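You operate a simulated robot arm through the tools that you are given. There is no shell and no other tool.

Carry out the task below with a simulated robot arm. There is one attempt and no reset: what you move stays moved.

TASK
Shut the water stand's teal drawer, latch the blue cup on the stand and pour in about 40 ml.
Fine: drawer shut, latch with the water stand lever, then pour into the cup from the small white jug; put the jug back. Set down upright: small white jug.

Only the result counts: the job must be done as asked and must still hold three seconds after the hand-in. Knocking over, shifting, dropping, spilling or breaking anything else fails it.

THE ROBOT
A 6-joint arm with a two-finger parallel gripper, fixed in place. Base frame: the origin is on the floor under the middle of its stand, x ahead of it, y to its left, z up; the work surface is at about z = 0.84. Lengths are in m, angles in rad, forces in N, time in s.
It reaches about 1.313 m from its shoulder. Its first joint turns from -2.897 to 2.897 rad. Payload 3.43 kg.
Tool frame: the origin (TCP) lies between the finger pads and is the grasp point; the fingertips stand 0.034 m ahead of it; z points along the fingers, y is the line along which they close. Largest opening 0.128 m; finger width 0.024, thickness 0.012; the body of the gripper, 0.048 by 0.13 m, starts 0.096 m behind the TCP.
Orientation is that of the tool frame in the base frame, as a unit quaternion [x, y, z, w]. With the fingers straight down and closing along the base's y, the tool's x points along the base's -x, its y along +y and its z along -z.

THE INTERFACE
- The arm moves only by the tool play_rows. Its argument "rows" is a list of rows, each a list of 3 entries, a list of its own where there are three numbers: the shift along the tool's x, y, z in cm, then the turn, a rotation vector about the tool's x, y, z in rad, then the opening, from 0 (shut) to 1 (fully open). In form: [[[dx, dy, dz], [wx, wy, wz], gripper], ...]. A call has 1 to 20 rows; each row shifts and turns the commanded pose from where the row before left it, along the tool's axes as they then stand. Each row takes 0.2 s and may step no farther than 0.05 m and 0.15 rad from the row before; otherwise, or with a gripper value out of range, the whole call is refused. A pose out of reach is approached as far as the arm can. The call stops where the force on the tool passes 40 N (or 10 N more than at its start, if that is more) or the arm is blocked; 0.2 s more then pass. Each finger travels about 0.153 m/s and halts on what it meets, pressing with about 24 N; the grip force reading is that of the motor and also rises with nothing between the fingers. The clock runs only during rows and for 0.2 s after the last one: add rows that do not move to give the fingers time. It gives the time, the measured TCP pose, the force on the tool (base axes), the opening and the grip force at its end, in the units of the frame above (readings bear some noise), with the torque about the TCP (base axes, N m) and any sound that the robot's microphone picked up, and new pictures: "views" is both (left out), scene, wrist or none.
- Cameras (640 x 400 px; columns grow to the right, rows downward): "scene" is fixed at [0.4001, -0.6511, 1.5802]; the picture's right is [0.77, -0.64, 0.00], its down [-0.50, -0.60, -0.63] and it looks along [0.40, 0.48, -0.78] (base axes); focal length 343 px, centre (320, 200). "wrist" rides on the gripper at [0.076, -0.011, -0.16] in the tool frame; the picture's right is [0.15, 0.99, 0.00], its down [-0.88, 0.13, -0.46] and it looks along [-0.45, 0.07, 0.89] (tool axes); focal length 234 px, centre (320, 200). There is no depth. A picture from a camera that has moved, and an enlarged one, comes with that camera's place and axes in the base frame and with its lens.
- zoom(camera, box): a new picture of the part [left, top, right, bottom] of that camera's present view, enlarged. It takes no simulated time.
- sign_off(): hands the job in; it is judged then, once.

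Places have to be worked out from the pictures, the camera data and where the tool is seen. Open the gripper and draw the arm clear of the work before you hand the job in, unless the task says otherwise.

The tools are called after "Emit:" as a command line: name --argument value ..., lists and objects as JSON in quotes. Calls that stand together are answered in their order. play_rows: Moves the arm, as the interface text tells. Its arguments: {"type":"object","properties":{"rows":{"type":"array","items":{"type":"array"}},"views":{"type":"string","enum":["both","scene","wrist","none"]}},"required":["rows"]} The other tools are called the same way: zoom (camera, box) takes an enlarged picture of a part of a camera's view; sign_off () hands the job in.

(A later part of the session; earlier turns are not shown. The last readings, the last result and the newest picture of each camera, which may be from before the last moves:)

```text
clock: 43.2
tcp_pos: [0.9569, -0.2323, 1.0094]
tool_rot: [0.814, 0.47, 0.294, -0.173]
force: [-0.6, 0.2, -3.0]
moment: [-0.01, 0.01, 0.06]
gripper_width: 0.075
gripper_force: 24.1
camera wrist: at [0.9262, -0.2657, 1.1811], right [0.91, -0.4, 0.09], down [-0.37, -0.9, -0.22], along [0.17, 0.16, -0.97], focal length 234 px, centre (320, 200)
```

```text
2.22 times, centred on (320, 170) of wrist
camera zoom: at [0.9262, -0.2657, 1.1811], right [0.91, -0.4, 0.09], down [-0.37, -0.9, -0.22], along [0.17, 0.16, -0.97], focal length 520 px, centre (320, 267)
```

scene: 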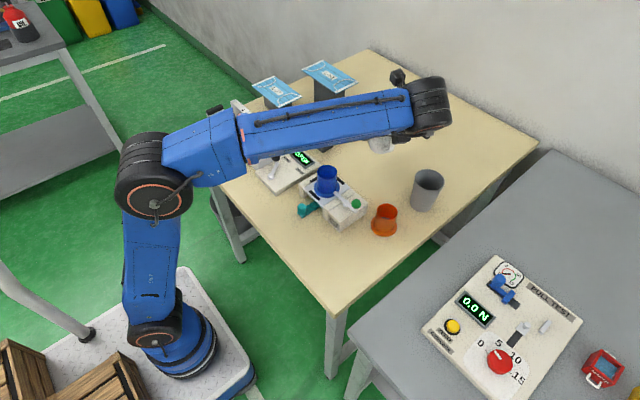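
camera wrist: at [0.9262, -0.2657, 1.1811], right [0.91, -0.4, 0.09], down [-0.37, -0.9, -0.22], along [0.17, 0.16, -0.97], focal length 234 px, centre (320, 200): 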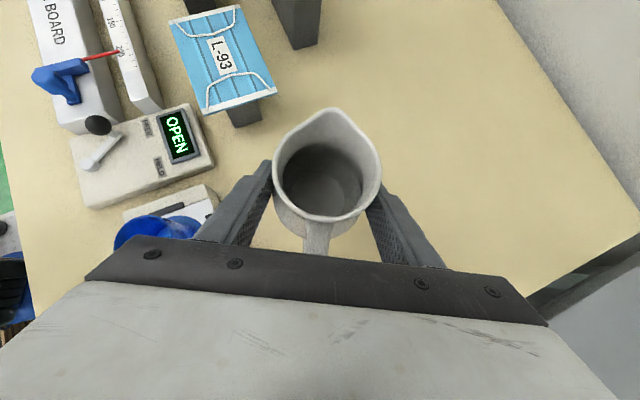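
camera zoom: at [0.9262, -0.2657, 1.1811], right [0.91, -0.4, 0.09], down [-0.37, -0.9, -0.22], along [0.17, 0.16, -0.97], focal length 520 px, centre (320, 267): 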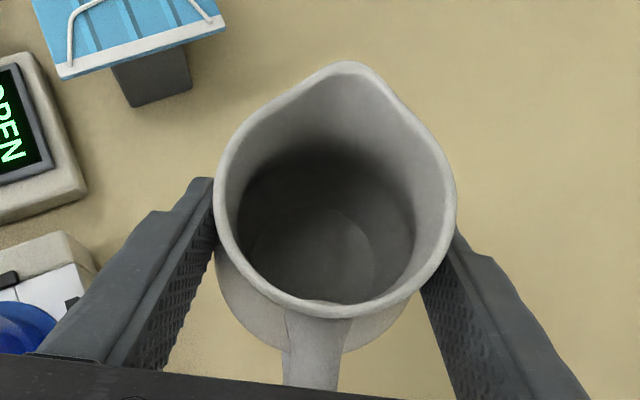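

The jug hangs upright, about 3 N. I raise it further to pass safely over the cup and yaw to a 30° heading, which keeps the pour clear of the lever ball.

Emit:
play_rows --rows '[[[0.64, 0, -0.77], [0, 0, 0], 0.45], [[1.29, -0.01, -1.53], [0, 0, 0], 0.45], [[1.29, -0.01, -1.53], [0, 0, 0], 0.45], [[0.96, 0, -1.15], [0, 0, 0], 0.45], [[0.32, 0, -0.38], [0, 0, 0], 0.45], [[0, 0, 0], [-0.0337, 0, 0.0402], 0.45], [[0, 0, 0], [-0.0674, 0, 0.0804], 0.45], [[0, 0, 0], [-0.0674, 0, 0.0804], 0.45], [[0, 0, 0], [-0.0674, 0, 0.0804], 0.45], [[0, 0, 0], [-0.0674, 0, 0.0804], 0.45], [[0, 0, 0], [-0.0337, 0, 0.0402], 0.45], [[0, 0, 0], [0, 0, 0], 0.45]]' --views "both"

```text
clock: 45.8
tcp_pos: [0.9551, -0.2325, 1.0804]
tool_rot: [0.909, 0.242, 0.328, -0.089]
force: [0.4, 0.3, -3.8]
moment: [-0.03, 0.03, 0.0]
gripper_width: 0.0748
gripper_force: 23.5
camera wrist: at [0.9131, -0.2458, 1.2516], right [0.59, -0.8, 0.09], down [-0.77, -0.6, -0.21], along [0.22, 0.06, -0.97], focal length 234 px, centre (320, 200)
```

scene: 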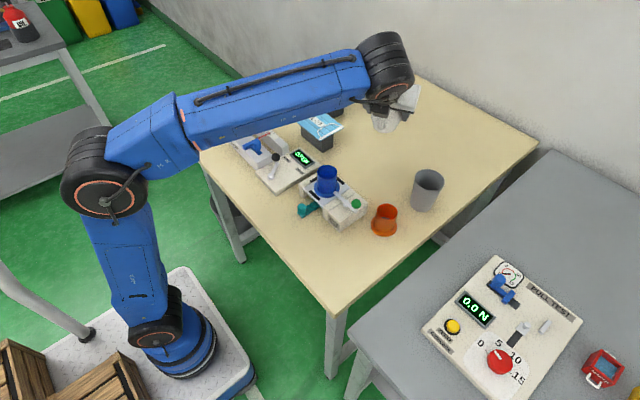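
wrist: 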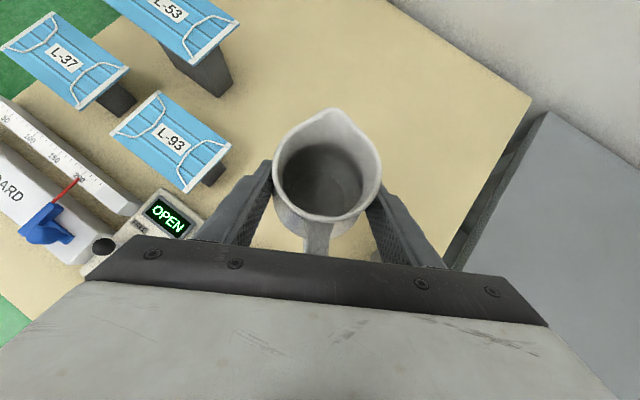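

Heading is 30° and the jug is upright and steady. I carry it over to the pour side of the cup with soft acceleration, base staying well above everything.

Emit:
play_rows --rows '[[[-0.58, -0.42, -0.49], [0, 0, 0], 0.45], [[-1.17, -0.85, -0.97], [0, 0, 0], 0.45], [[-1.46, -1.06, -1.22], [0, 0, 0], 0.45], [[-1.46, -1.06, -1.22], [0, 0, 0], 0.45], [[-1.46, -1.06, -1.22], [0, 0, 0], 0.45], [[-1.46, -1.06, -1.22], [0, 0, 0], 0.45], [[-1.46, -1.06, -1.22], [0, 0, 0], 0.45], [[-1.46, -1.06, -1.22], [0, 0, 0], 0.45], [[-1.46, -1.06, -1.22], [0, 0, 0], 0.45], [[-1.46, -1.06, -1.22], [0, 0, 0], 0.45], [[-0.73, -0.53, -0.61], [0, 0, 0], 0.45], [[-0.44, -0.32, -0.37], [0, 0, 0], 0.45], [[0, 0, 0], [0, 0, 0], 0.45], [[0, 0, 0], [0, 0, 0], 0.45]]' --views "both"

Emit:
zoom --camera "wrist" --box '[200, 40, 440, 250]'

Emit:
zoom --camera "scene" --box '[270, 110, 390, 220]'

```text
clock: 48.8
tcp_pos: [0.7379, -0.236, 1.0833]
tool_rot: [0.909, 0.243, 0.327, -0.09]
force: [-0.2, 0.1, -3.1]
moment: [-0.02, 0.01, -0.02]
gripper_width: 0.0747
gripper_force: 24.4
camera wrist: at [0.6947, -0.2492, 1.254], right [0.59, -0.8, 0.09], down [-0.77, -0.6, -0.21], along [0.22, 0.06, -0.97], focal length 234 px, centre (320, 200)
```

scene: 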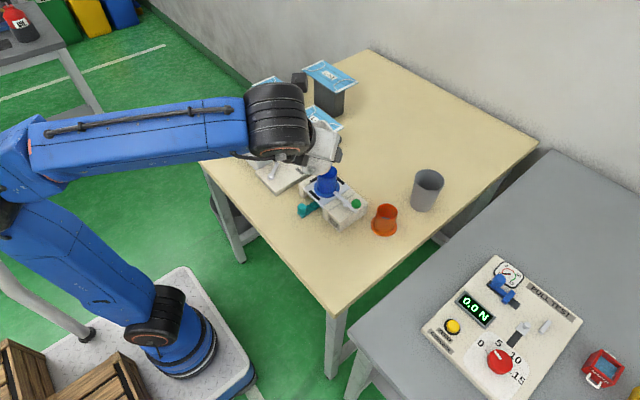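
wrist: 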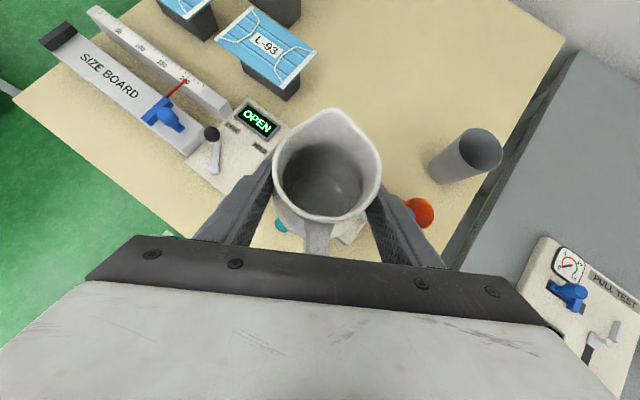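

```text
1.90 times, centred on (320, 145) of wrist
camera zoom: at [0.6947, -0.2492, 1.254], right [0.59, -0.8, 0.09], down [-0.77, -0.6, -0.21], along [0.22, 0.06, -0.97], focal length 446 px, centre (320, 305)
```

zoom: 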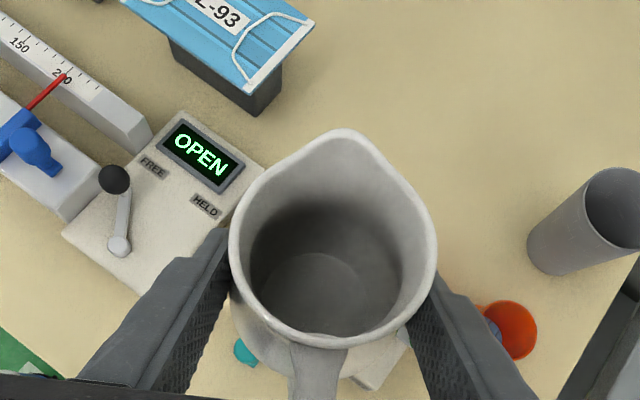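

```text
3.64 times, centred on (330, 165) of scene
camera zoom: at [0.4001, -0.6511, 1.5802], right [0.77, -0.64, 0.0], down [-0.5, -0.6, -0.63], along [0.4, 0.48, -0.78], focal length 1248 px, centre (284, 327)
```

zoom: 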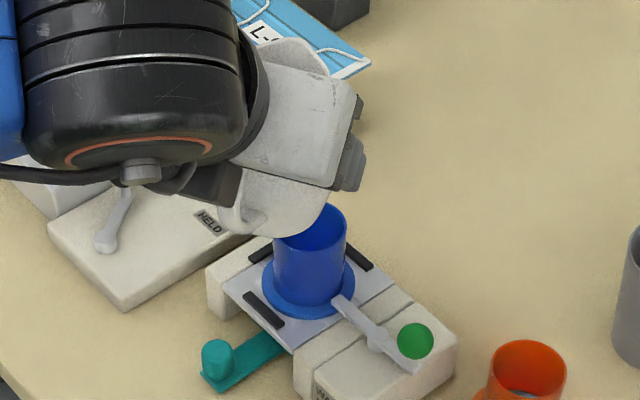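

Jug and cup are positioned with the spout pointing at the cup. I begin tilting slowly to about 34°, still below the angle where water should reach the lip.

Emit:
play_rows --rows '[[[0, 0, 0], [0, -0.03, 0], 0.45], [[0, 0, 0], [0, -0.06, 0], 0.45], [[0, 0, 0], [0, -0.06, 0], 0.45], [[0, 0, 0], [0, -0.06, 0], 0.45], [[0, 0, 0], [0, -0.06, 0], 0.45], [[0, 0, 0], [0, -0.06, 0], 0.45], [[0, 0, 0], [0, -0.06, 0], 0.45], [[0, 0, 0], [0, -0.06, 0], 0.45], [[0, 0, 0], [0, -0.06, 0], 0.45], [[0, 0, 0], [0, -0.06, 0], 0.45], [[0, 0, 0], [0, -0.03, 0], 0.45], [[0, 0, 0], [0, 0, 0], 0.45]]' --views "both"

Emit:
zoom --camera "wrist" --box '[200, 40, 440, 250]'

Emit:
zoom --camera "scene" --box '[270, 110, 390, 220]'

```text
clock: 51.4
tcp_pos: [0.7375, -0.2353, 1.0815]
tool_rot: [0.965, 0.259, 0.044, -0.014]
force: [0.0, -0.2, -3.3]
moment: [-0.01, -0.03, 0.05]
gripper_width: 0.0748
gripper_force: 23.9
camera wrist: at [0.7857, -0.1971, 1.2475], right [0.62, -0.78, 0.01], down [-0.73, -0.57, 0.37], along [-0.29, -0.24, -0.93], focal length 234 px, centre (320, 200)
```

scene: 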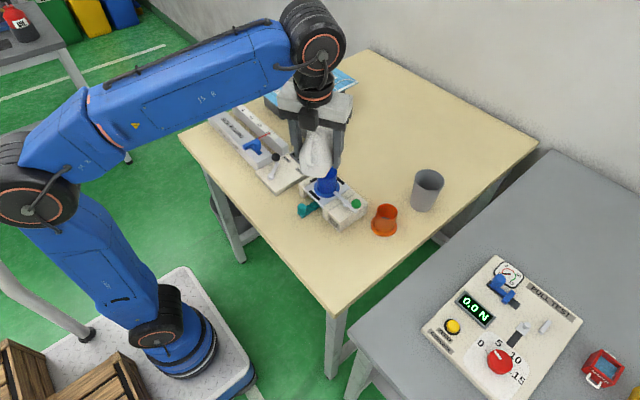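
wrist: 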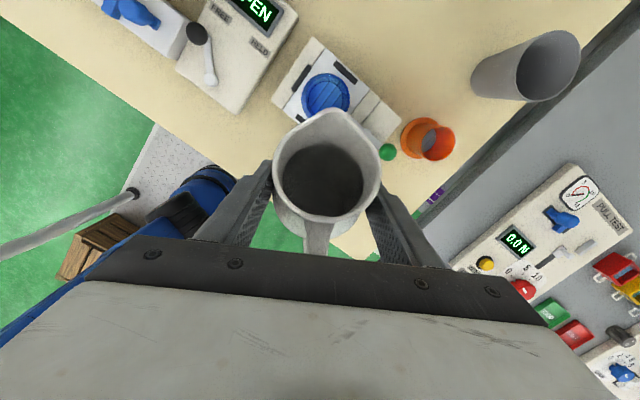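

```text
1.90 times, centred on (320, 145) of wrist
camera zoom: at [0.7857, -0.1971, 1.2475], right [0.62, -0.78, 0.01], down [-0.73, -0.57, 0.37], along [-0.29, -0.24, -0.93], focal length 446 px, centre (320, 305)
```

zoom: 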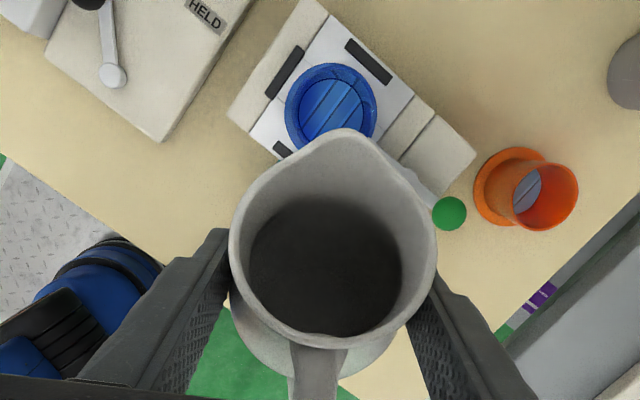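

```text
3.64 times, centred on (330, 165) of scene
camera zoom: at [0.4001, -0.6511, 1.5802], right [0.77, -0.64, 0.0], down [-0.5, -0.6, -0.63], along [0.4, 0.48, -0.78], focal length 1248 px, centre (284, 327)
```

zoom: 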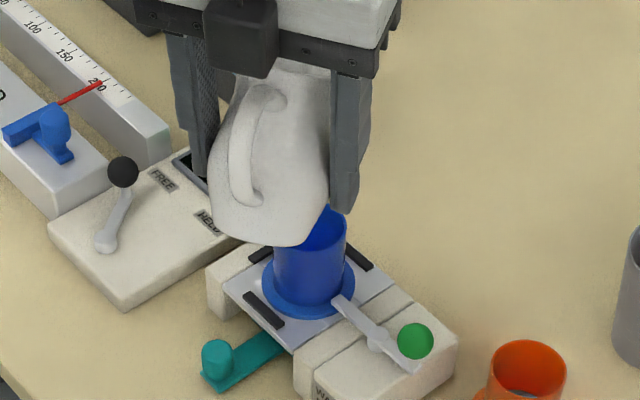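

This is an ideal view: spout and cup are both visible from above. I zoom in to check the spout-to-cup alignment before tilting further.

Emit:
zoom --camera "wrist" --box '[290, 60, 370, 130]'

Emit:
zoom --camera "wrist" --box '[270, 100, 380, 220]'

```text
5.71 times, centred on (330, 95) of wrist
camera zoom: at [0.7857, -0.1971, 1.2475], right [0.62, -0.78, 0.01], down [-0.73, -0.57, 0.37], along [-0.29, -0.24, -0.93], focal length 1338 px, centre (263, 800)
```

zoom: 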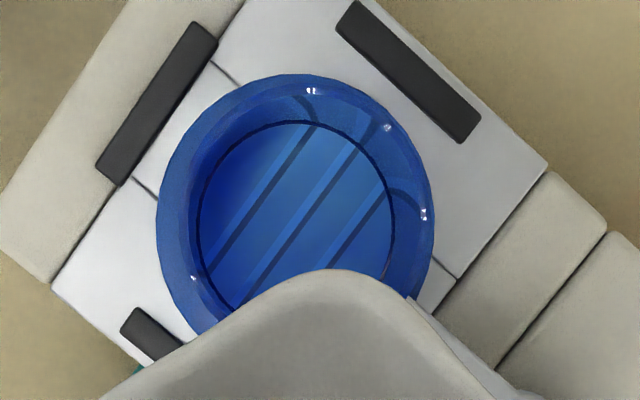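

```text
3.33 times, centred on (325, 160) of wrist
camera zoom: at [0.7857, -0.1971, 1.2475], right [0.62, -0.78, 0.01], down [-0.73, -0.57, 0.37], along [-0.29, -0.24, -0.93], focal length 781 px, centre (303, 333)
```

zoom: 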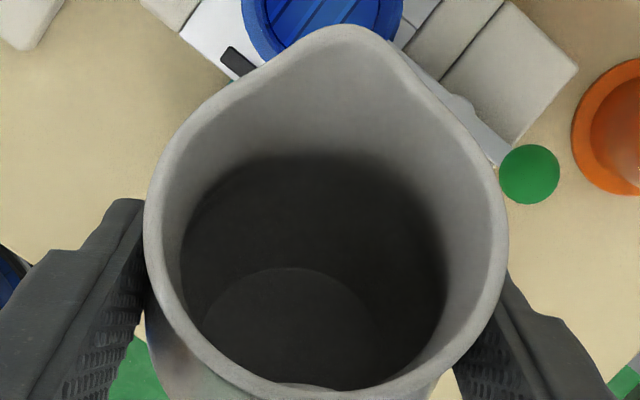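

Measured: cup centre is 70.5 mm ahead of the TCP with zero lateral error, and the spout will be about 65 mm ahead at pouring tilt. I lower the jug so the spout will be about 3 cm over the rim.

Emit:
play_rows --rows '[[[-0.09, 0, 0.97], [0, 0, 0], 0.45], [[-0.18, 0.01, 1.93], [0, 0, 0], 0.45], [[-0.18, 0.01, 1.93], [0, 0, 0], 0.45], [[-0.18, 0.01, 1.93], [0, 0, 0], 0.45], [[-0.18, 0.01, 1.93], [0, 0, 0], 0.45], [[-0.09, 0, 0.97], [0, 0, 0], 0.45], [[0, 0, 0], [0, 0, 0], 0.45], [[0, 0, 0], [0, 0, 0], 0.45]]' --views "both"

Emit:
zoom --camera "wrist" --box '[240, 30, 400, 230]'

Emit:
zoom --camera "scene" --box '[280, 130, 380, 220]'

```text
clock: 53.2
tcp_pos: [0.7406, -0.2369, 0.9851]
tool_rot: [0.965, 0.259, 0.044, -0.014]
force: [0.0, 0.4, -3.0]
moment: [0.0, -0.05, -0.03]
gripper_width: 0.0749
gripper_force: 24.0
camera wrist: at [0.7871, -0.1974, 1.1517], right [0.62, -0.78, 0.01], down [-0.73, -0.57, 0.37], along [-0.29, -0.24, -0.93], focal length 234 px, centre (320, 200)
```

scene: 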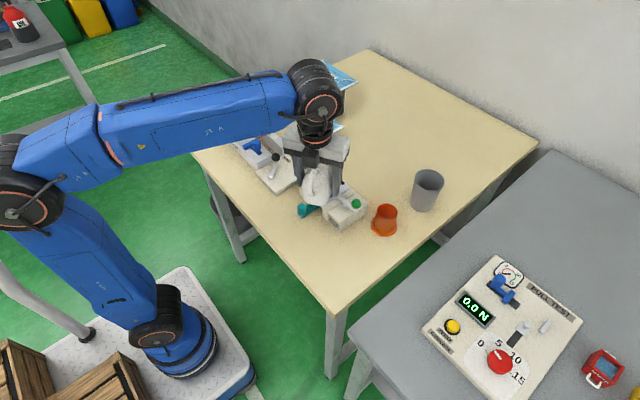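
wrist: 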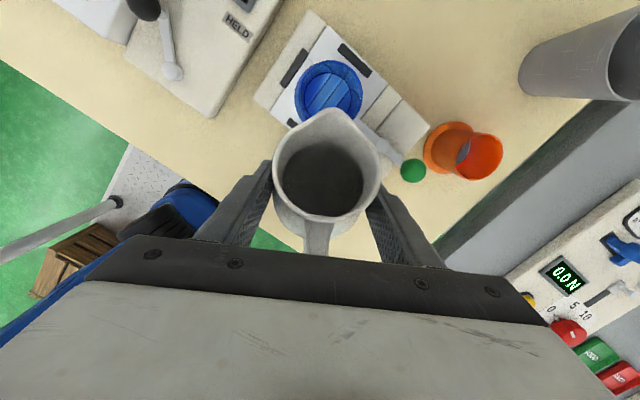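

```text
2.00 times, centred on (320, 130) of wrist
camera zoom: at [0.7871, -0.1974, 1.1517], right [0.62, -0.78, 0.01], down [-0.73, -0.57, 0.37], along [-0.29, -0.24, -0.93], focal length 468 px, centre (320, 340)
```

zoom: 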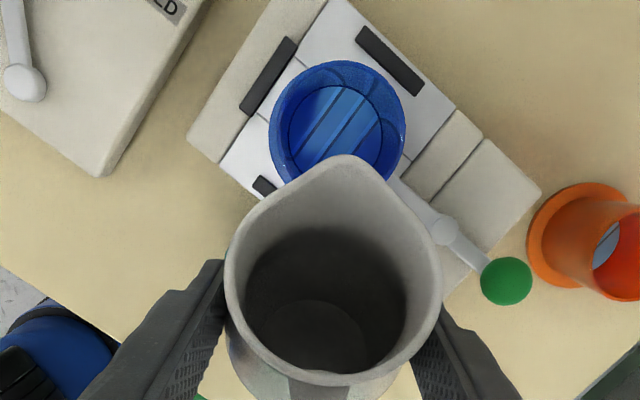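

```text
4.44 times, centred on (330, 175) of scene
camera zoom: at [0.4001, -0.6511, 1.5802], right [0.77, -0.64, 0.0], down [-0.5, -0.6, -0.63], along [0.4, 0.48, -0.78], focal length 1525 px, centre (276, 311)
```

zoom: 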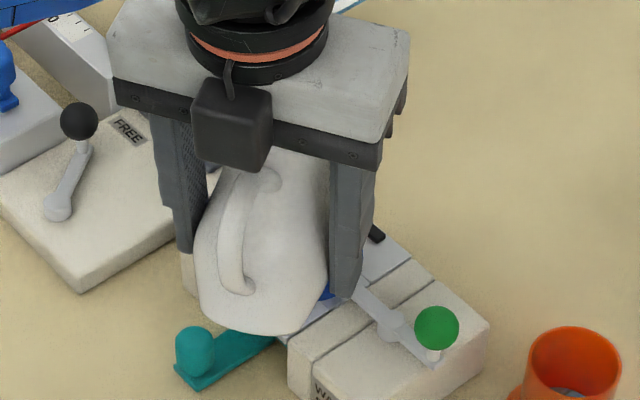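

The spout is lined up over the cup's near half. I tilt further in small steps to about 46° and look for the water approaching the lip.

Emit:
play_rows --rows '[[[0, 0, 0], [0, -0.03, 0], 0.45], [[0, 0, 0], [0, -0.04, 0], 0.45], [[0, 0, 0], [0, -0.04, 0], 0.45], [[0, 0, 0], [0, -0.04, 0], 0.45], [[0, 0, 0], [0, -0.03, 0], 0.45], [[0, 0, 0], [0, -0.02, 0], 0.45], [[0, 0, 0], [0, 0, 0], 0.45], [[0, 0, 0], [0, 0, 0], 0.45]]' --views "wrist"

Emit:
zoom --camera "wrist" --box '[260, 20, 390, 220]'

```text
clock: 55.0
tcp_pos: [0.7387, -0.2351, 0.9853]
tool_rot: [0.964, 0.259, -0.051, 0.012]
force: [0.4, -0.6, -3.1]
moment: [0.03, -0.01, 0.01]
gripper_width: 0.075
gripper_force: 24.4
camera wrist: at [0.8136, -0.1813, 1.1355], right [0.62, -0.78, -0.02], down [-0.65, -0.53, 0.55], along [-0.44, -0.33, -0.84], focal length 234 px, centre (320, 200)
```

wrist: 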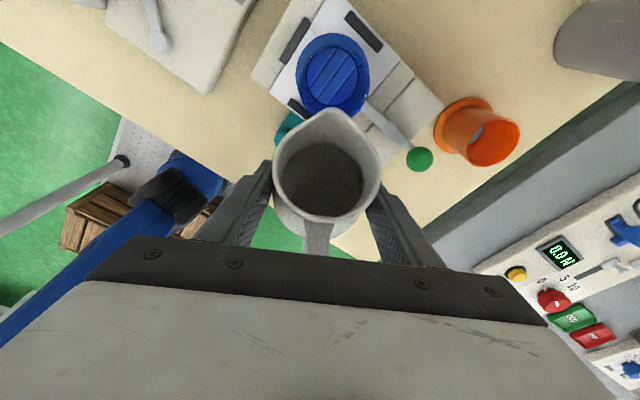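

```text
2.00 times, centred on (325, 120) of wrist
camera zoom: at [0.8136, -0.1813, 1.1355], right [0.62, -0.78, -0.02], down [-0.65, -0.53, 0.55], along [-0.44, -0.33, -0.84], focal length 468 px, centre (310, 360)
```

zoom: 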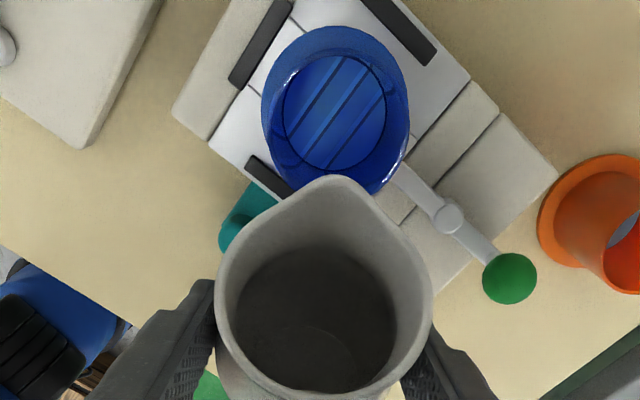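

No water over the lip yet. I zoom into the jug mouth to see the waterline.

Emit:
zoom --camera "wrist" --box '[270, 105, 385, 220]'

```text
3.48 times, centred on (328, 162) of wrist
camera zoom: at [0.8136, -0.1813, 1.1355], right [0.62, -0.78, -0.02], down [-0.65, -0.53, 0.55], along [-0.44, -0.33, -0.84], focal length 814 px, centre (294, 330)
```

zoom: 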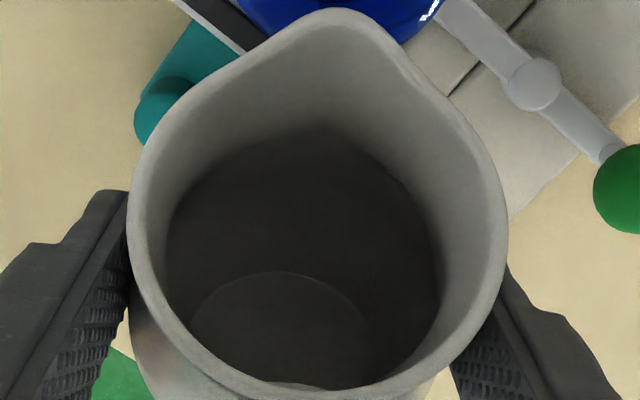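

The waterline on the spout wall sits about 3 cm below the lip, so flow should start near 55–58°. I tilt on to about 52°.

Emit:
play_rows --rows '[[[0, 0, 0], [0, -0.02, 0], 0.45], [[0, 0, 0], [0, -0.03, 0], 0.45], [[0, 0, 0], [0, -0.03, 0], 0.45], [[0, 0, 0], [0, -0.02, 0], 0.45], [[0, 0, 0], [0, 0, 0], 0.45], [[0, 0, 0], [0, 0, 0], 0.45]]' --views "none"

Emit:
zoom --camera "wrist" --box '[260, 20, 400, 220]'

Emit:
zoom --camera "wrist" --box '[270, 95, 385, 210]'

```text
clock: 56.4
tcp_pos: [0.7384, -0.2357, 0.9856]
tool_rot: [0.961, 0.258, -0.101, 0.024]
force: [-0.1, 0.9, -3.9]
moment: [0.0, -0.01, 0.02]
gripper_width: 0.0749
gripper_force: 24.2
```

```text
2.00 times, centred on (330, 120) of wrist
camera zoom: at [0.826, -0.1731, 1.1258], right [0.62, -0.78, -0.03], down [-0.6, -0.5, 0.63], along [-0.51, -0.37, -0.78], focal length 468 px, centre (300, 360)
```

zoom: 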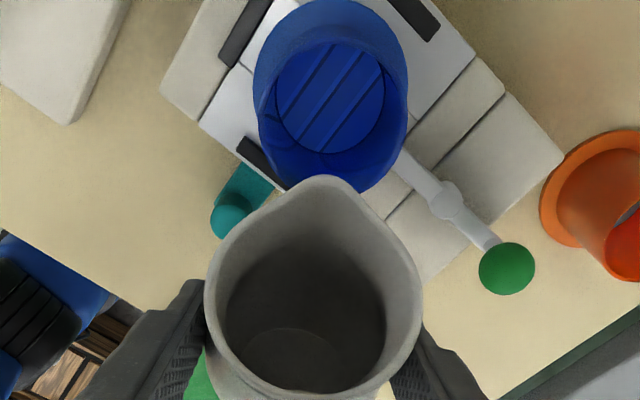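

```text
3.48 times, centred on (328, 152) of wrist
camera zoom: at [0.826, -0.1731, 1.1258], right [0.62, -0.78, -0.03], down [-0.6, -0.5, 0.63], along [-0.51, -0.37, -0.78], focal length 814 px, centre (294, 365)
```

zoom: 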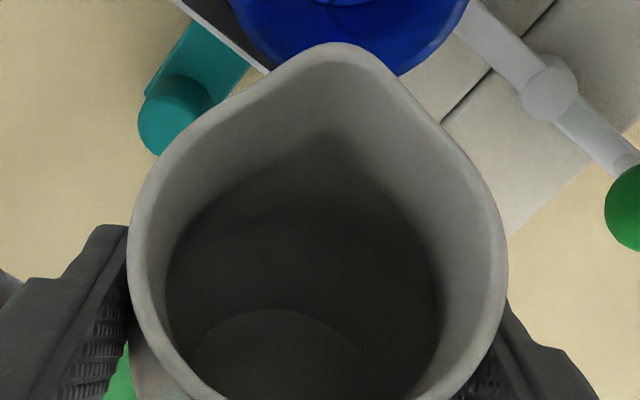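

The waterline has climbed to about 18 mm below the lip. I continue to about 55° in gentle steps and then watch closely.

Emit:
play_rows --rows '[[[0, 0, 0], [0, -0.02, 0], 0.45], [[0, 0, 0], [0, -0.02, 0], 0.45], [[0, 0, 0], [0, -0.02, 0], 0.45], [[0, 0, 0], [0, 0, 0], 0.45], [[0, 0, 0], [0, 0, 0], 0.45]]' --views "none"

Emit:
zoom --camera "wrist" --box '[260, 20, 400, 220]'

Emit:
zoom --camera "wrist" --box '[270, 95, 385, 210]'

```text
clock: 57.6
tcp_pos: [0.7392, -0.2366, 0.9855]
tool_rot: [0.957, 0.258, -0.129, 0.033]
force: [0.3, -0.5, -4.1]
moment: [0.03, -0.06, 0.02]
gripper_width: 0.0747
gripper_force: 24.0
```

```text
2.00 times, centred on (330, 120) of wrist
camera zoom: at [0.8333, -0.1695, 1.1187], right [0.62, -0.79, -0.04], down [-0.56, -0.48, 0.67], along [-0.55, -0.39, -0.74], focal length 468 px, centre (300, 360)
```

zoom: 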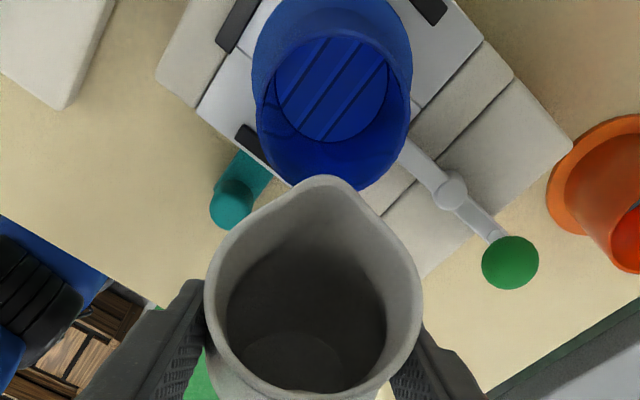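

```text
3.48 times, centred on (328, 152) of wrist
camera zoom: at [0.8333, -0.1695, 1.1187], right [0.62, -0.79, -0.04], down [-0.56, -0.48, 0.67], along [-0.55, -0.39, -0.74], focal length 814 px, centre (294, 365)
```

zoom: 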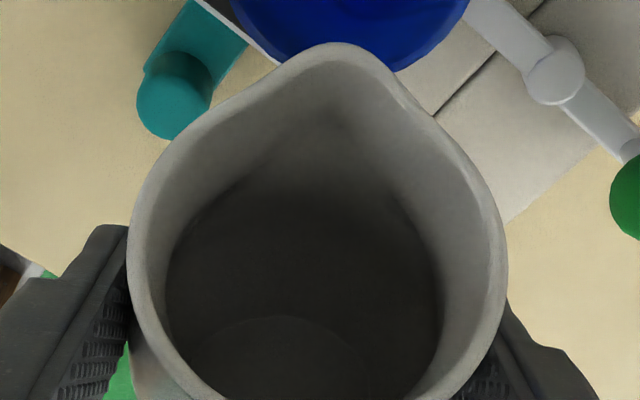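

Still dry, at about 55°. I creep up in 0.6° steps with pauses.

Emit:
play_rows --rows '[[[0, 0, 0], [0, -0.01, 0], 0.45], [[0, 0, 0], [0, -0.01, 0], 0.45], [[0, 0, 0], [0, -0.01, 0], 0.45], [[0, 0, 0], [0, 0, 0], 0.45], [[0, 0, 0], [0, 0, 0], 0.45]]' --views "none"

Emit:
zoom --camera "wrist" --box '[270, 20, 390, 170]'

```text
clock: 58.8
tcp_pos: [0.7389, -0.2353, 0.9826]
tool_rot: [0.955, 0.257, -0.143, 0.036]
force: [0.4, 0.0, -4.0]
moment: [0.01, -0.04, 0.0]
gripper_width: 0.075
gripper_force: 23.6
```

```text
2.67 times, centred on (330, 95) of wrist
camera zoom: at [0.8367, -0.1676, 1.1142], right [0.62, -0.79, -0.05], down [-0.55, -0.47, 0.69], along [-0.57, -0.4, -0.72], focal length 624 px, centre (293, 480)
```

zoom: 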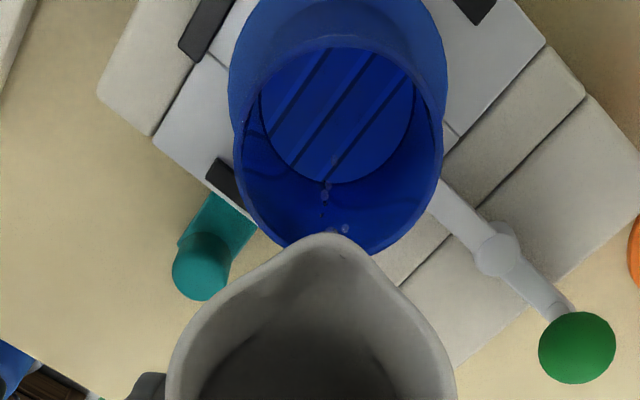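

Small droplets are now falling from the spout into the cup, so pouring has just started at about 57°. I hold still a moment and check.

Emit:
play_rows --rows '[[[0, 0, 0], [0, 0, 0], 0.45], [[0, 0, 0], [0, 0, 0], 0.45], [[0, 0, 0], [0, 0, 0], 0.45]]' --views "none"

Emit:
zoom --camera "wrist" --box '[285, 20, 375, 130]'

```text
clock: 59.6
tcp_pos: [0.74, -0.2353, 0.9844]
tool_rot: [0.955, 0.257, -0.143, 0.036]
force: [-1.0, 0.4, -3.8]
moment: [0.08, -0.03, 0.02]
gripper_width: 0.0749
gripper_force: 24.6
```

```text
3.64 times, centred on (330, 75) of wrist
camera zoom: at [0.8367, -0.1677, 1.1142], right [0.62, -0.79, -0.05], down [-0.55, -0.47, 0.69], along [-0.57, -0.4, -0.72], focal length 852 px, centre (284, 654)
```

zoom: 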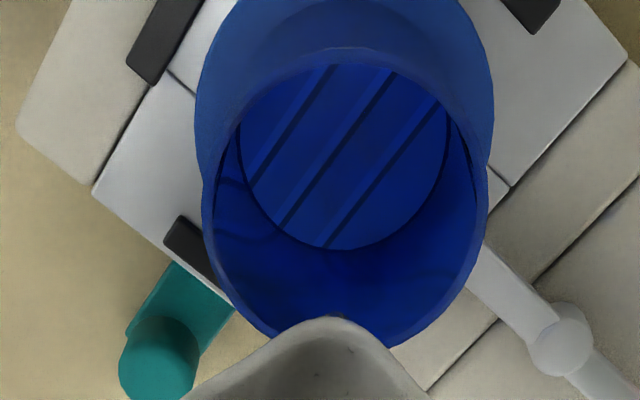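

The dribble stopped by itself: only a tiny amount has gone in. I advance another 0.03 rad slowly and let it run out.

Emit:
play_rows --rows '[[[0, 0, 0], [0, -0.01, 0], 0.45], [[0, 0, 0], [0, -0.01, 0], 0.45], [[0, 0, 0], [0, -0.01, 0], 0.45], [[0, 0, 0], [0, 0, 0], 0.45]]' --views "none"

Emit:
zoom --camera "wrist" --box '[285, 20, 375, 130]'

Emit:
play_rows --rows '[[[0, 0, 0], [0, 0, 0], 0.45], [[0, 0, 0], [0, 0, 0], 0.45], [[0, 0, 0], [0, 0, 0], 0.45]]' --views "none"

Emit:
zoom --camera "wrist" --box '[285, 20, 375, 130]'

```text
clock: 60.6
tcp_pos: [0.7384, -0.2369, 0.9843]
tool_rot: [0.953, 0.256, -0.157, 0.041]
force: [-1.1, 0.2, -4.2]
moment: [0.0, -0.05, -0.01]
gripper_width: 0.0751
gripper_force: 23.5
```

```text
3.64 times, centred on (330, 75) of wrist
camera zoom: at [0.8398, -0.1656, 1.1108], right [0.61, -0.79, -0.05], down [-0.53, -0.46, 0.71], along [-0.59, -0.41, -0.7], focal length 852 px, centre (284, 654)
```

zoom: 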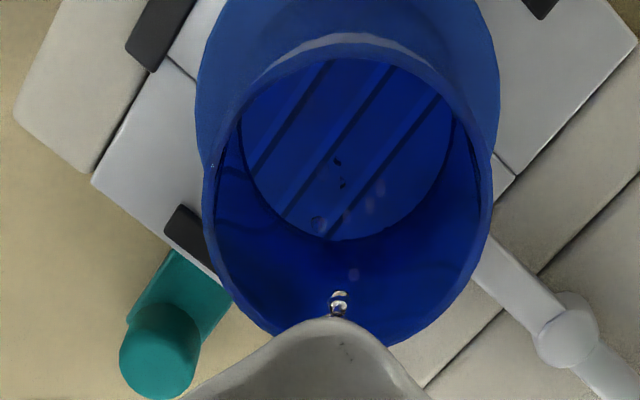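

```text
clock: 61.4
tcp_pos: [0.7392, -0.2359, 0.9848]
tool_rot: [0.953, 0.256, -0.157, 0.04]
force: [0.1, 0.9, -3.6]
moment: [0.02, 0.0, 0.02]
gripper_width: 0.0751
gripper_force: 24.1
```

```text
3.64 times, centred on (330, 75) of wrist
camera zoom: at [0.8398, -0.1656, 1.1108], right [0.61, -0.79, -0.05], down [-0.53, -0.46, 0.71], along [-0.59, -0.41, -0.7], focal length 852 px, centre (284, 654)
```

zoom: 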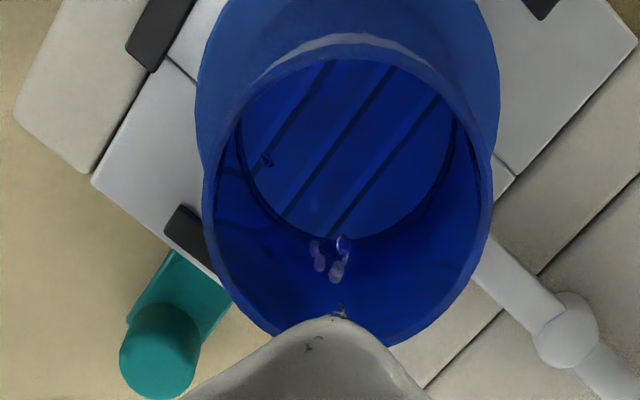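

Water is dribbling in cleanly. I keep holding, then advance another 0.03 rad.

Emit:
play_rows --rows '[[[0, 0, 0], [0, 0, 0], 0.45], [[0, 0, 0], [0, 0, 0], 0.45], [[0, 0, 0], [0, -0.01, 0], 0.45], [[0, 0, 0], [0, -0.01, 0], 0.45], [[0, 0, 0], [0, -0.01, 0], 0.45], [[0, 0, 0], [0, 0, 0], 0.45], [[0, 0, 0], [0, 0, 0], 0.45]]' --views "none"

Emit:
zoom --camera "wrist" --box '[285, 20, 375, 130]'

Emit:
play_rows --rows '[[[0, 0, 0], [0, 0, 0], 0.45], [[0, 0, 0], [0, 0, 0], 0.45], [[0, 0, 0], [0, 0, 0], 0.45], [[0, 0, 0], [0, 0, 0], 0.45]]' --views "none"

Emit:
zoom --camera "wrist" --box '[285, 20, 375, 130]'

Emit:
zoom --camera "wrist" --box '[275, 95, 385, 205]'

```text
clock: 63.0
tcp_pos: [0.7391, -0.2356, 0.9838]
tool_rot: [0.95, 0.255, -0.172, 0.045]
force: [0.1, 0.2, -3.0]
moment: [-0.01, -0.05, -0.02]
gripper_width: 0.0746
gripper_force: 24.1
```

```text
3.64 times, centred on (330, 75) of wrist
camera zoom: at [0.8429, -0.1645, 1.1075], right [0.61, -0.79, -0.06], down [-0.51, -0.45, 0.73], along [-0.6, -0.42, -0.68], focal length 852 px, centre (284, 654)
```

zoom: 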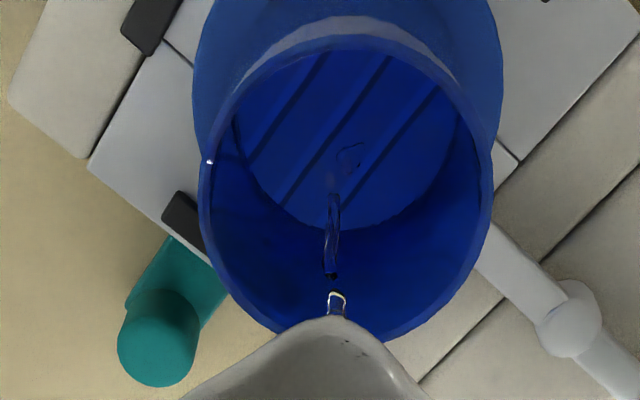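

```text
clock: 64.0
tcp_pos: [0.7387, -0.2367, 0.9848]
tool_rot: [0.95, 0.255, -0.173, 0.044]
force: [0.6, -0.2, -3.6]
moment: [0.0, -0.02, 0.02]
gripper_width: 0.075
gripper_force: 23.9
```

```text
3.64 times, centred on (330, 75) of wrist
camera zoom: at [0.8429, -0.1645, 1.1075], right [0.61, -0.79, -0.06], down [-0.51, -0.45, 0.73], along [-0.6, -0.42, -0.68], focal length 852 px, centre (284, 654)
```

zoom: 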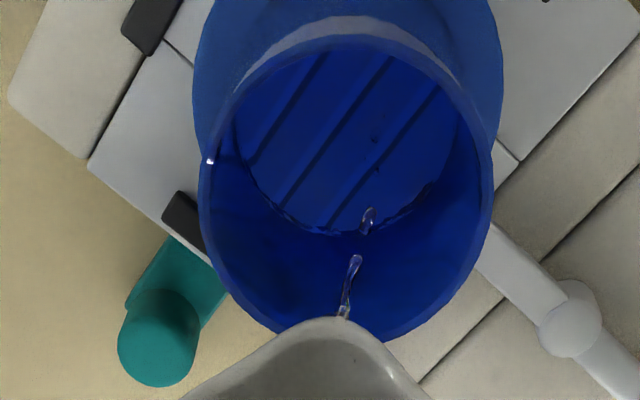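

```text
3.64 times, centred on (330, 150) of wrist
camera zoom: at [0.8429, -0.1645, 1.1075], right [0.61, -0.79, -0.06], down [-0.51, -0.45, 0.73], along [-0.6, -0.42, -0.68], focal length 852 px, centre (284, 382)
```

zoom: 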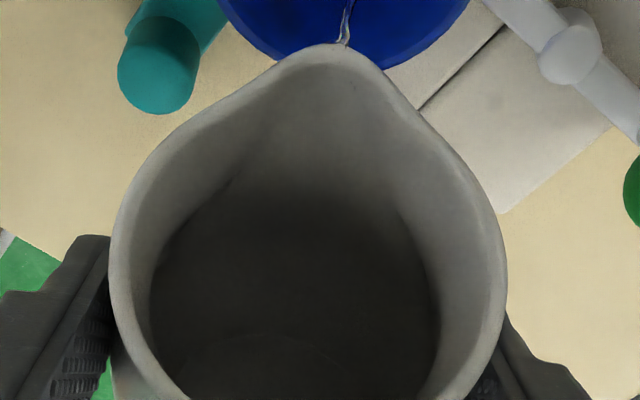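

A thin steady stream is running now, and a small waterline is forming at the cup floor. I hold this tilt and watch.

Emit:
play_rows --rows '[[[0, 0, 0], [0, 0, 0], 0.45], [[0, 0, 0], [0, 0, 0], 0.45], [[0, 0, 0], [0, 0, 0], 0.45], [[0, 0, 0], [0, 0, 0], 0.45], [[0, 0, 0], [0, 0, 0], 0.45], [[0, 0, 0], [0, 0, 0], 0.45]]' --views "none"

Emit:
zoom --camera "wrist" --box '[285, 20, 375, 130]'

Emit:
play_rows --rows '[[[0, 0, 0], [0, 0, 0], 0.45], [[0, 0, 0], [0, 0, 0], 0.45], [[0, 0, 0], [0, 0, 0], 0.45], [[0, 0, 0], [0, 0, 0], 0.45], [[0, 0, 0], [0, 0, 0], 0.45], [[0, 0, 0], [0, 0, 0], 0.45]]' --views "none"

Emit:
zoom --camera "wrist" --box '[285, 20, 375, 130]'

```text
clock: 65.4
tcp_pos: [0.7395, -0.2357, 0.9843]
tool_rot: [0.95, 0.255, -0.172, 0.043]
force: [0.7, -0.1, -3.8]
moment: [0.03, -0.08, -0.01]
gripper_width: 0.075
gripper_force: 23.5
```

```text
3.64 times, centred on (330, 75) of wrist
camera zoom: at [0.8429, -0.1645, 1.1075], right [0.61, -0.79, -0.06], down [-0.51, -0.45, 0.73], along [-0.6, -0.42, -0.68], focal length 852 px, centre (284, 654)
```

zoom: 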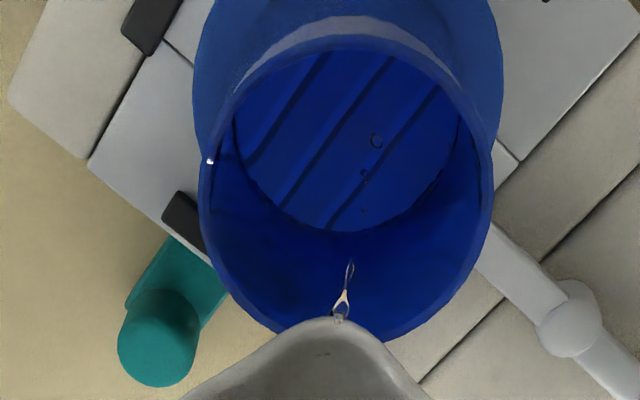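

```text
clock: 66.8
tcp_pos: [0.7392, -0.2363, 0.9845]
tool_rot: [0.951, 0.255, -0.172, 0.044]
force: [-0.3, 0.3, -3.2]
moment: [0.03, -0.06, 0.0]
gripper_width: 0.0748
gripper_force: 24.4
```

```text
3.64 times, centred on (330, 75) of wrist
camera zoom: at [0.8429, -0.1645, 1.1075], right [0.61, -0.79, -0.06], down [-0.51, -0.45, 0.73], along [-0.6, -0.42, -0.68], focal length 852 px, centre (284, 654)
```

zoom: 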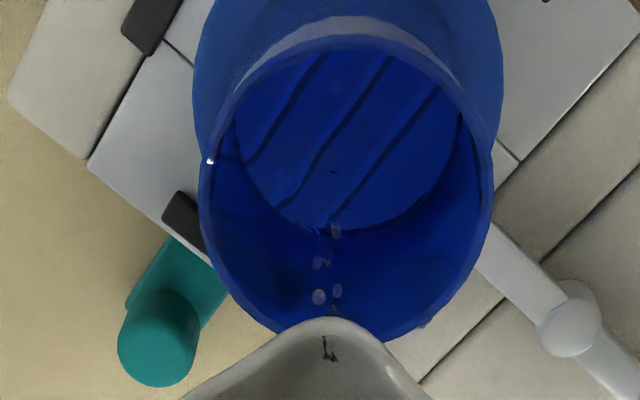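

There is a tiny mark at the outside of the cup's rim (lower right). I zoom in to see whether a drop went astray.

Emit:
zoom --camera "wrist" --box '[320, 80, 365, 125]'

Emit:
zoom --camera "scene" --box '[290, 140, 370, 220]'

```text
8.89 times, centred on (342, 102) of wrist
camera zoom: at [0.8429, -0.1645, 1.1075], right [0.61, -0.79, -0.06], down [-0.51, -0.45, 0.73], along [-0.6, -0.42, -0.68], focal length 2082 px, centre (120, 1067)
```

zoom: 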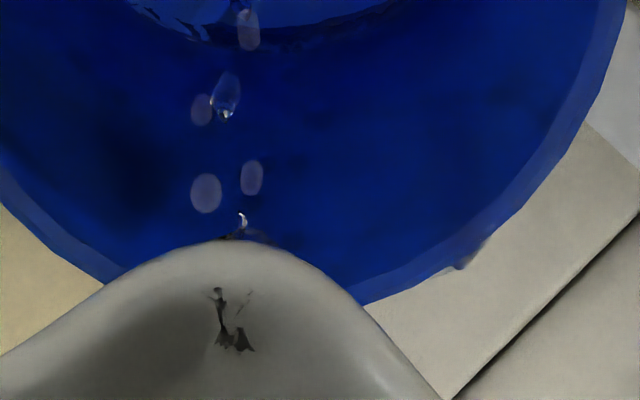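

```text
5.00 times, centred on (330, 180) of scene
camera zoom: at [0.4001, -0.6511, 1.5802], right [0.77, -0.64, 0.0], down [-0.5, -0.6, -0.63], along [0.4, 0.48, -0.78], focal length 1716 px, centre (270, 300)
```

zoom: 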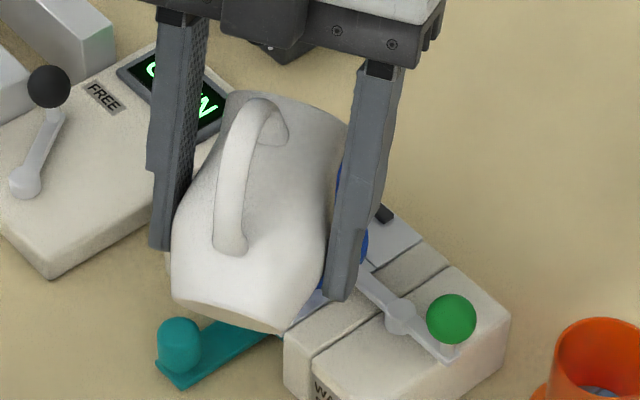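

Possibly a small droplet near the rim. I hold for a moment and look again at the same spot.

Emit:
play_rows --rows '[[[0, 0, 0], [0, 0, 0], 0.45]]' --views "none"

Emit:
zoom --camera "wrist" --box '[320, 80, 365, 125]'

Emit:
zoom --camera "wrist" --box '[285, 20, 375, 130]'

```text
clock: 67.2
tcp_pos: [0.7395, -0.2368, 0.9855]
tool_rot: [0.95, 0.255, -0.173, 0.043]
force: [-0.1, -0.2, -3.2]
moment: [0.06, -0.03, 0.0]
gripper_width: 0.0747
gripper_force: 23.9
```

```text
8.89 times, centred on (342, 102) of wrist
camera zoom: at [0.8429, -0.1645, 1.1075], right [0.61, -0.79, -0.06], down [-0.51, -0.45, 0.73], along [-0.6, -0.42, -0.68], focal length 2082 px, centre (120, 1067)
```

zoom: 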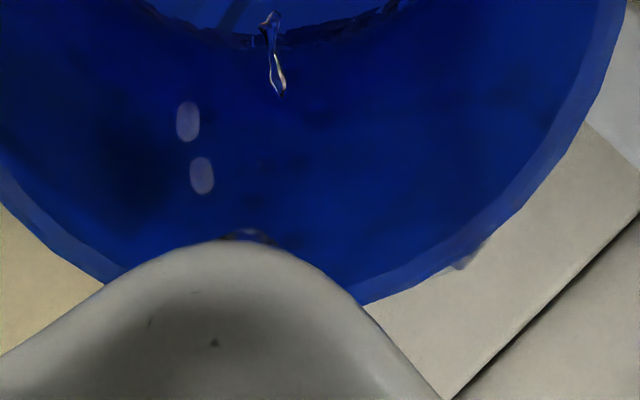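

```text
3.64 times, centred on (330, 75) of wrist
camera zoom: at [0.8429, -0.1645, 1.1075], right [0.61, -0.79, -0.06], down [-0.51, -0.45, 0.73], along [-0.6, -0.42, -0.68], focal length 852 px, centre (284, 654)
```

zoom: 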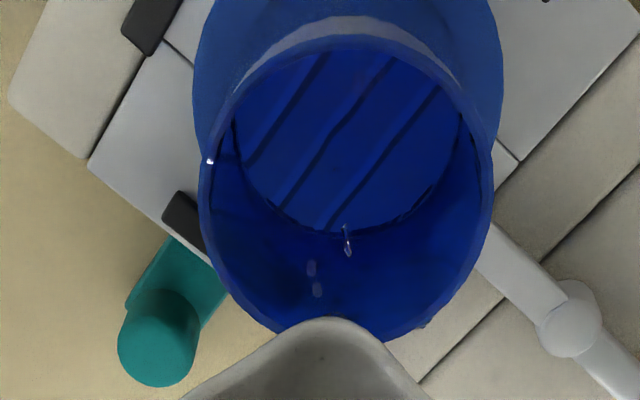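

Emit:
zoom --camera "wrist" --box '[336, 96, 352, 112]'

```text
16.00 times, centred on (344, 104) of wrist
camera zoom: at [0.8429, -0.1645, 1.1075], right [0.61, -0.79, -0.06], down [-0.51, -0.45, 0.73], along [-0.6, -0.42, -0.68], focal length 3747 px, centre (-64, 1736)
```

zoom: 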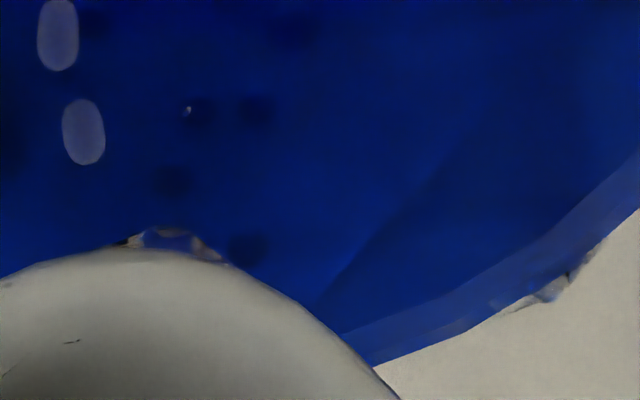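

One droplet has landed on the rim's edge, probably a splash from the long fall. I lower the jug 8 mm to shorten the fall and continue gently.

Emit:
play_rows --rows '[[[0.14, 0, 0.375], [0, 0, 0], 0.45], [[0.14, 0, 0.375], [0, 0, 0], 0.45], [[0, 0, 0], [0, -0.01, 0], 0.45], [[0, 0, 0], [0, 0, 0], 0.45], [[0, 0, 0], [0, 0, 0], 0.45], [[0, 0, 0], [0, 0, 0], 0.45]]' --views "none"

Emit:
zoom --camera "wrist" --box '[285, 10, 375, 120]'

Emit:
play_rows --rows '[[[0, 0, 0], [0, 0, 0], 0.45], [[0, 0, 0], [0, 0, 0], 0.45], [[0, 0, 0], [0, 0, 0], 0.45], [[0, 0, 0], [0, 0, 0], 0.45], [[0, 0, 0], [0, 0, 0], 0.45]]' --views "none"

Emit:
zoom --camera "wrist" --box '[285, 10, 375, 120]'

```text
clock: 68.6
tcp_pos: [0.7397, -0.2351, 0.9773]
tool_rot: [0.95, 0.255, -0.177, 0.044]
force: [0.4, -0.4, -4.4]
moment: [0.0, -0.02, 0.01]
gripper_width: 0.0747
gripper_force: 23.3
```

```text
3.64 times, centred on (330, 65) of wrist
camera zoom: at [0.8438, -0.1634, 1.0983], right [0.61, -0.79, -0.06], down [-0.5, -0.44, 0.74], along [-0.61, -0.43, -0.67], focal length 852 px, centre (284, 691)
```

zoom: 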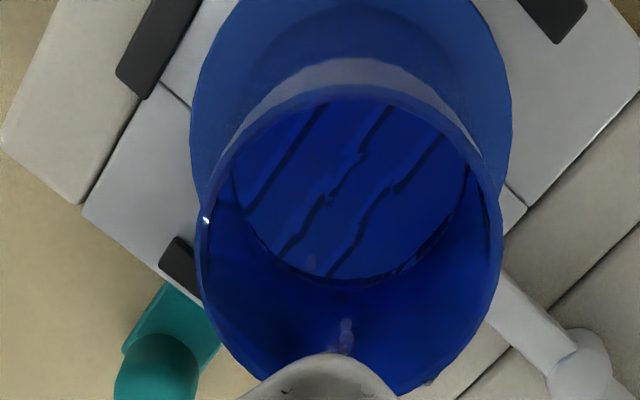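

```text
clock: 69.8
tcp_pos: [0.7383, -0.2364, 0.9765]
tool_rot: [0.95, 0.255, -0.177, 0.046]
force: [1.1, 0.6, -3.9]
moment: [0.01, -0.06, 0.02]
gripper_width: 0.0749
gripper_force: 23.6
```

```text
3.64 times, centred on (330, 65) of wrist
camera zoom: at [0.8438, -0.1634, 1.0983], right [0.61, -0.79, -0.06], down [-0.5, -0.44, 0.74], along [-0.61, -0.43, -0.67], focal length 852 px, centre (284, 691)
```

zoom: 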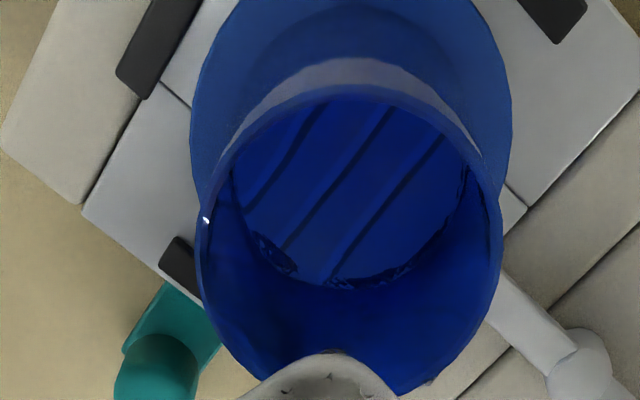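

Flow has paused again; the wavy slats show a thin layer of water. I continue with another 0.03 rad.

Emit:
play_rows --rows '[[[0, 0, 0], [0, -0.01, 0], 0.45], [[0, 0, 0], [0, -0.01, 0], 0.45], [[0, 0, 0], [0, -0.01, 0], 0.45], [[0, 0, 0], [0, 0, 0], 0.45], [[0, 0, 0], [0, 0, 0], 0.45], [[0, 0, 0], [0, 0, 0], 0.45]]' --views "none"

Emit:
zoom --camera "wrist" --box '[285, 10, 375, 120]'

Emit:
play_rows --rows '[[[0, 0, 0], [0, 0, 0], 0.45], [[0, 0, 0], [0, 0, 0], 0.45], [[0, 0, 0], [0, 0, 0], 0.45], [[0, 0, 0], [0, 0, 0], 0.45], [[0, 0, 0], [0, 0, 0], 0.45], [[0, 0, 0], [0, 0, 0], 0.45], [[0, 0, 0], [0, 0, 0], 0.45], [[0, 0, 0], [0, 0, 0], 0.45]]' --views "none"

Emit:
zoom --camera "wrist" --box '[285, 10, 375, 120]'

```text
clock: 71.2
tcp_pos: [0.7382, -0.2348, 0.9769]
tool_rot: [0.947, 0.254, -0.191, 0.049]
force: [-0.1, -0.1, -3.3]
moment: [0.02, 0.0, -0.02]
gripper_width: 0.0748
gripper_force: 24.0
```

```text
3.64 times, centred on (330, 65) of wrist
camera zoom: at [0.8469, -0.1606, 1.0944], right [0.61, -0.79, -0.06], down [-0.48, -0.43, 0.76], along [-0.63, -0.44, -0.65], focal length 852 px, centre (284, 691)
```

zoom: 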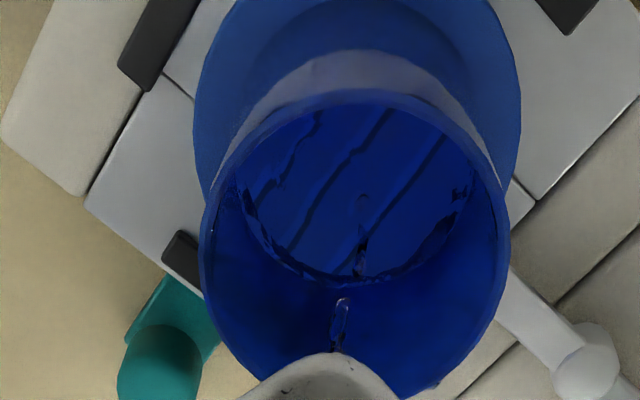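

```text
clock: 73.0
tcp_pos: [0.7383, -0.2353, 0.9764]
tool_rot: [0.947, 0.255, -0.191, 0.048]
force: [-0.5, 0.2, -3.1]
moment: [0.0, -0.04, 0.01]
gripper_width: 0.0748
gripper_force: 24.4
```

```text
3.64 times, centred on (330, 65) of wrist
camera zoom: at [0.8469, -0.1606, 1.0944], right [0.61, -0.79, -0.06], down [-0.48, -0.43, 0.76], along [-0.63, -0.44, -0.65], focal length 852 px, centre (284, 691)
```

zoom: 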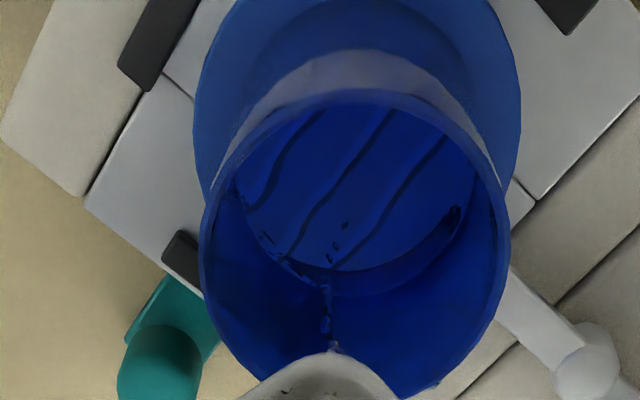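

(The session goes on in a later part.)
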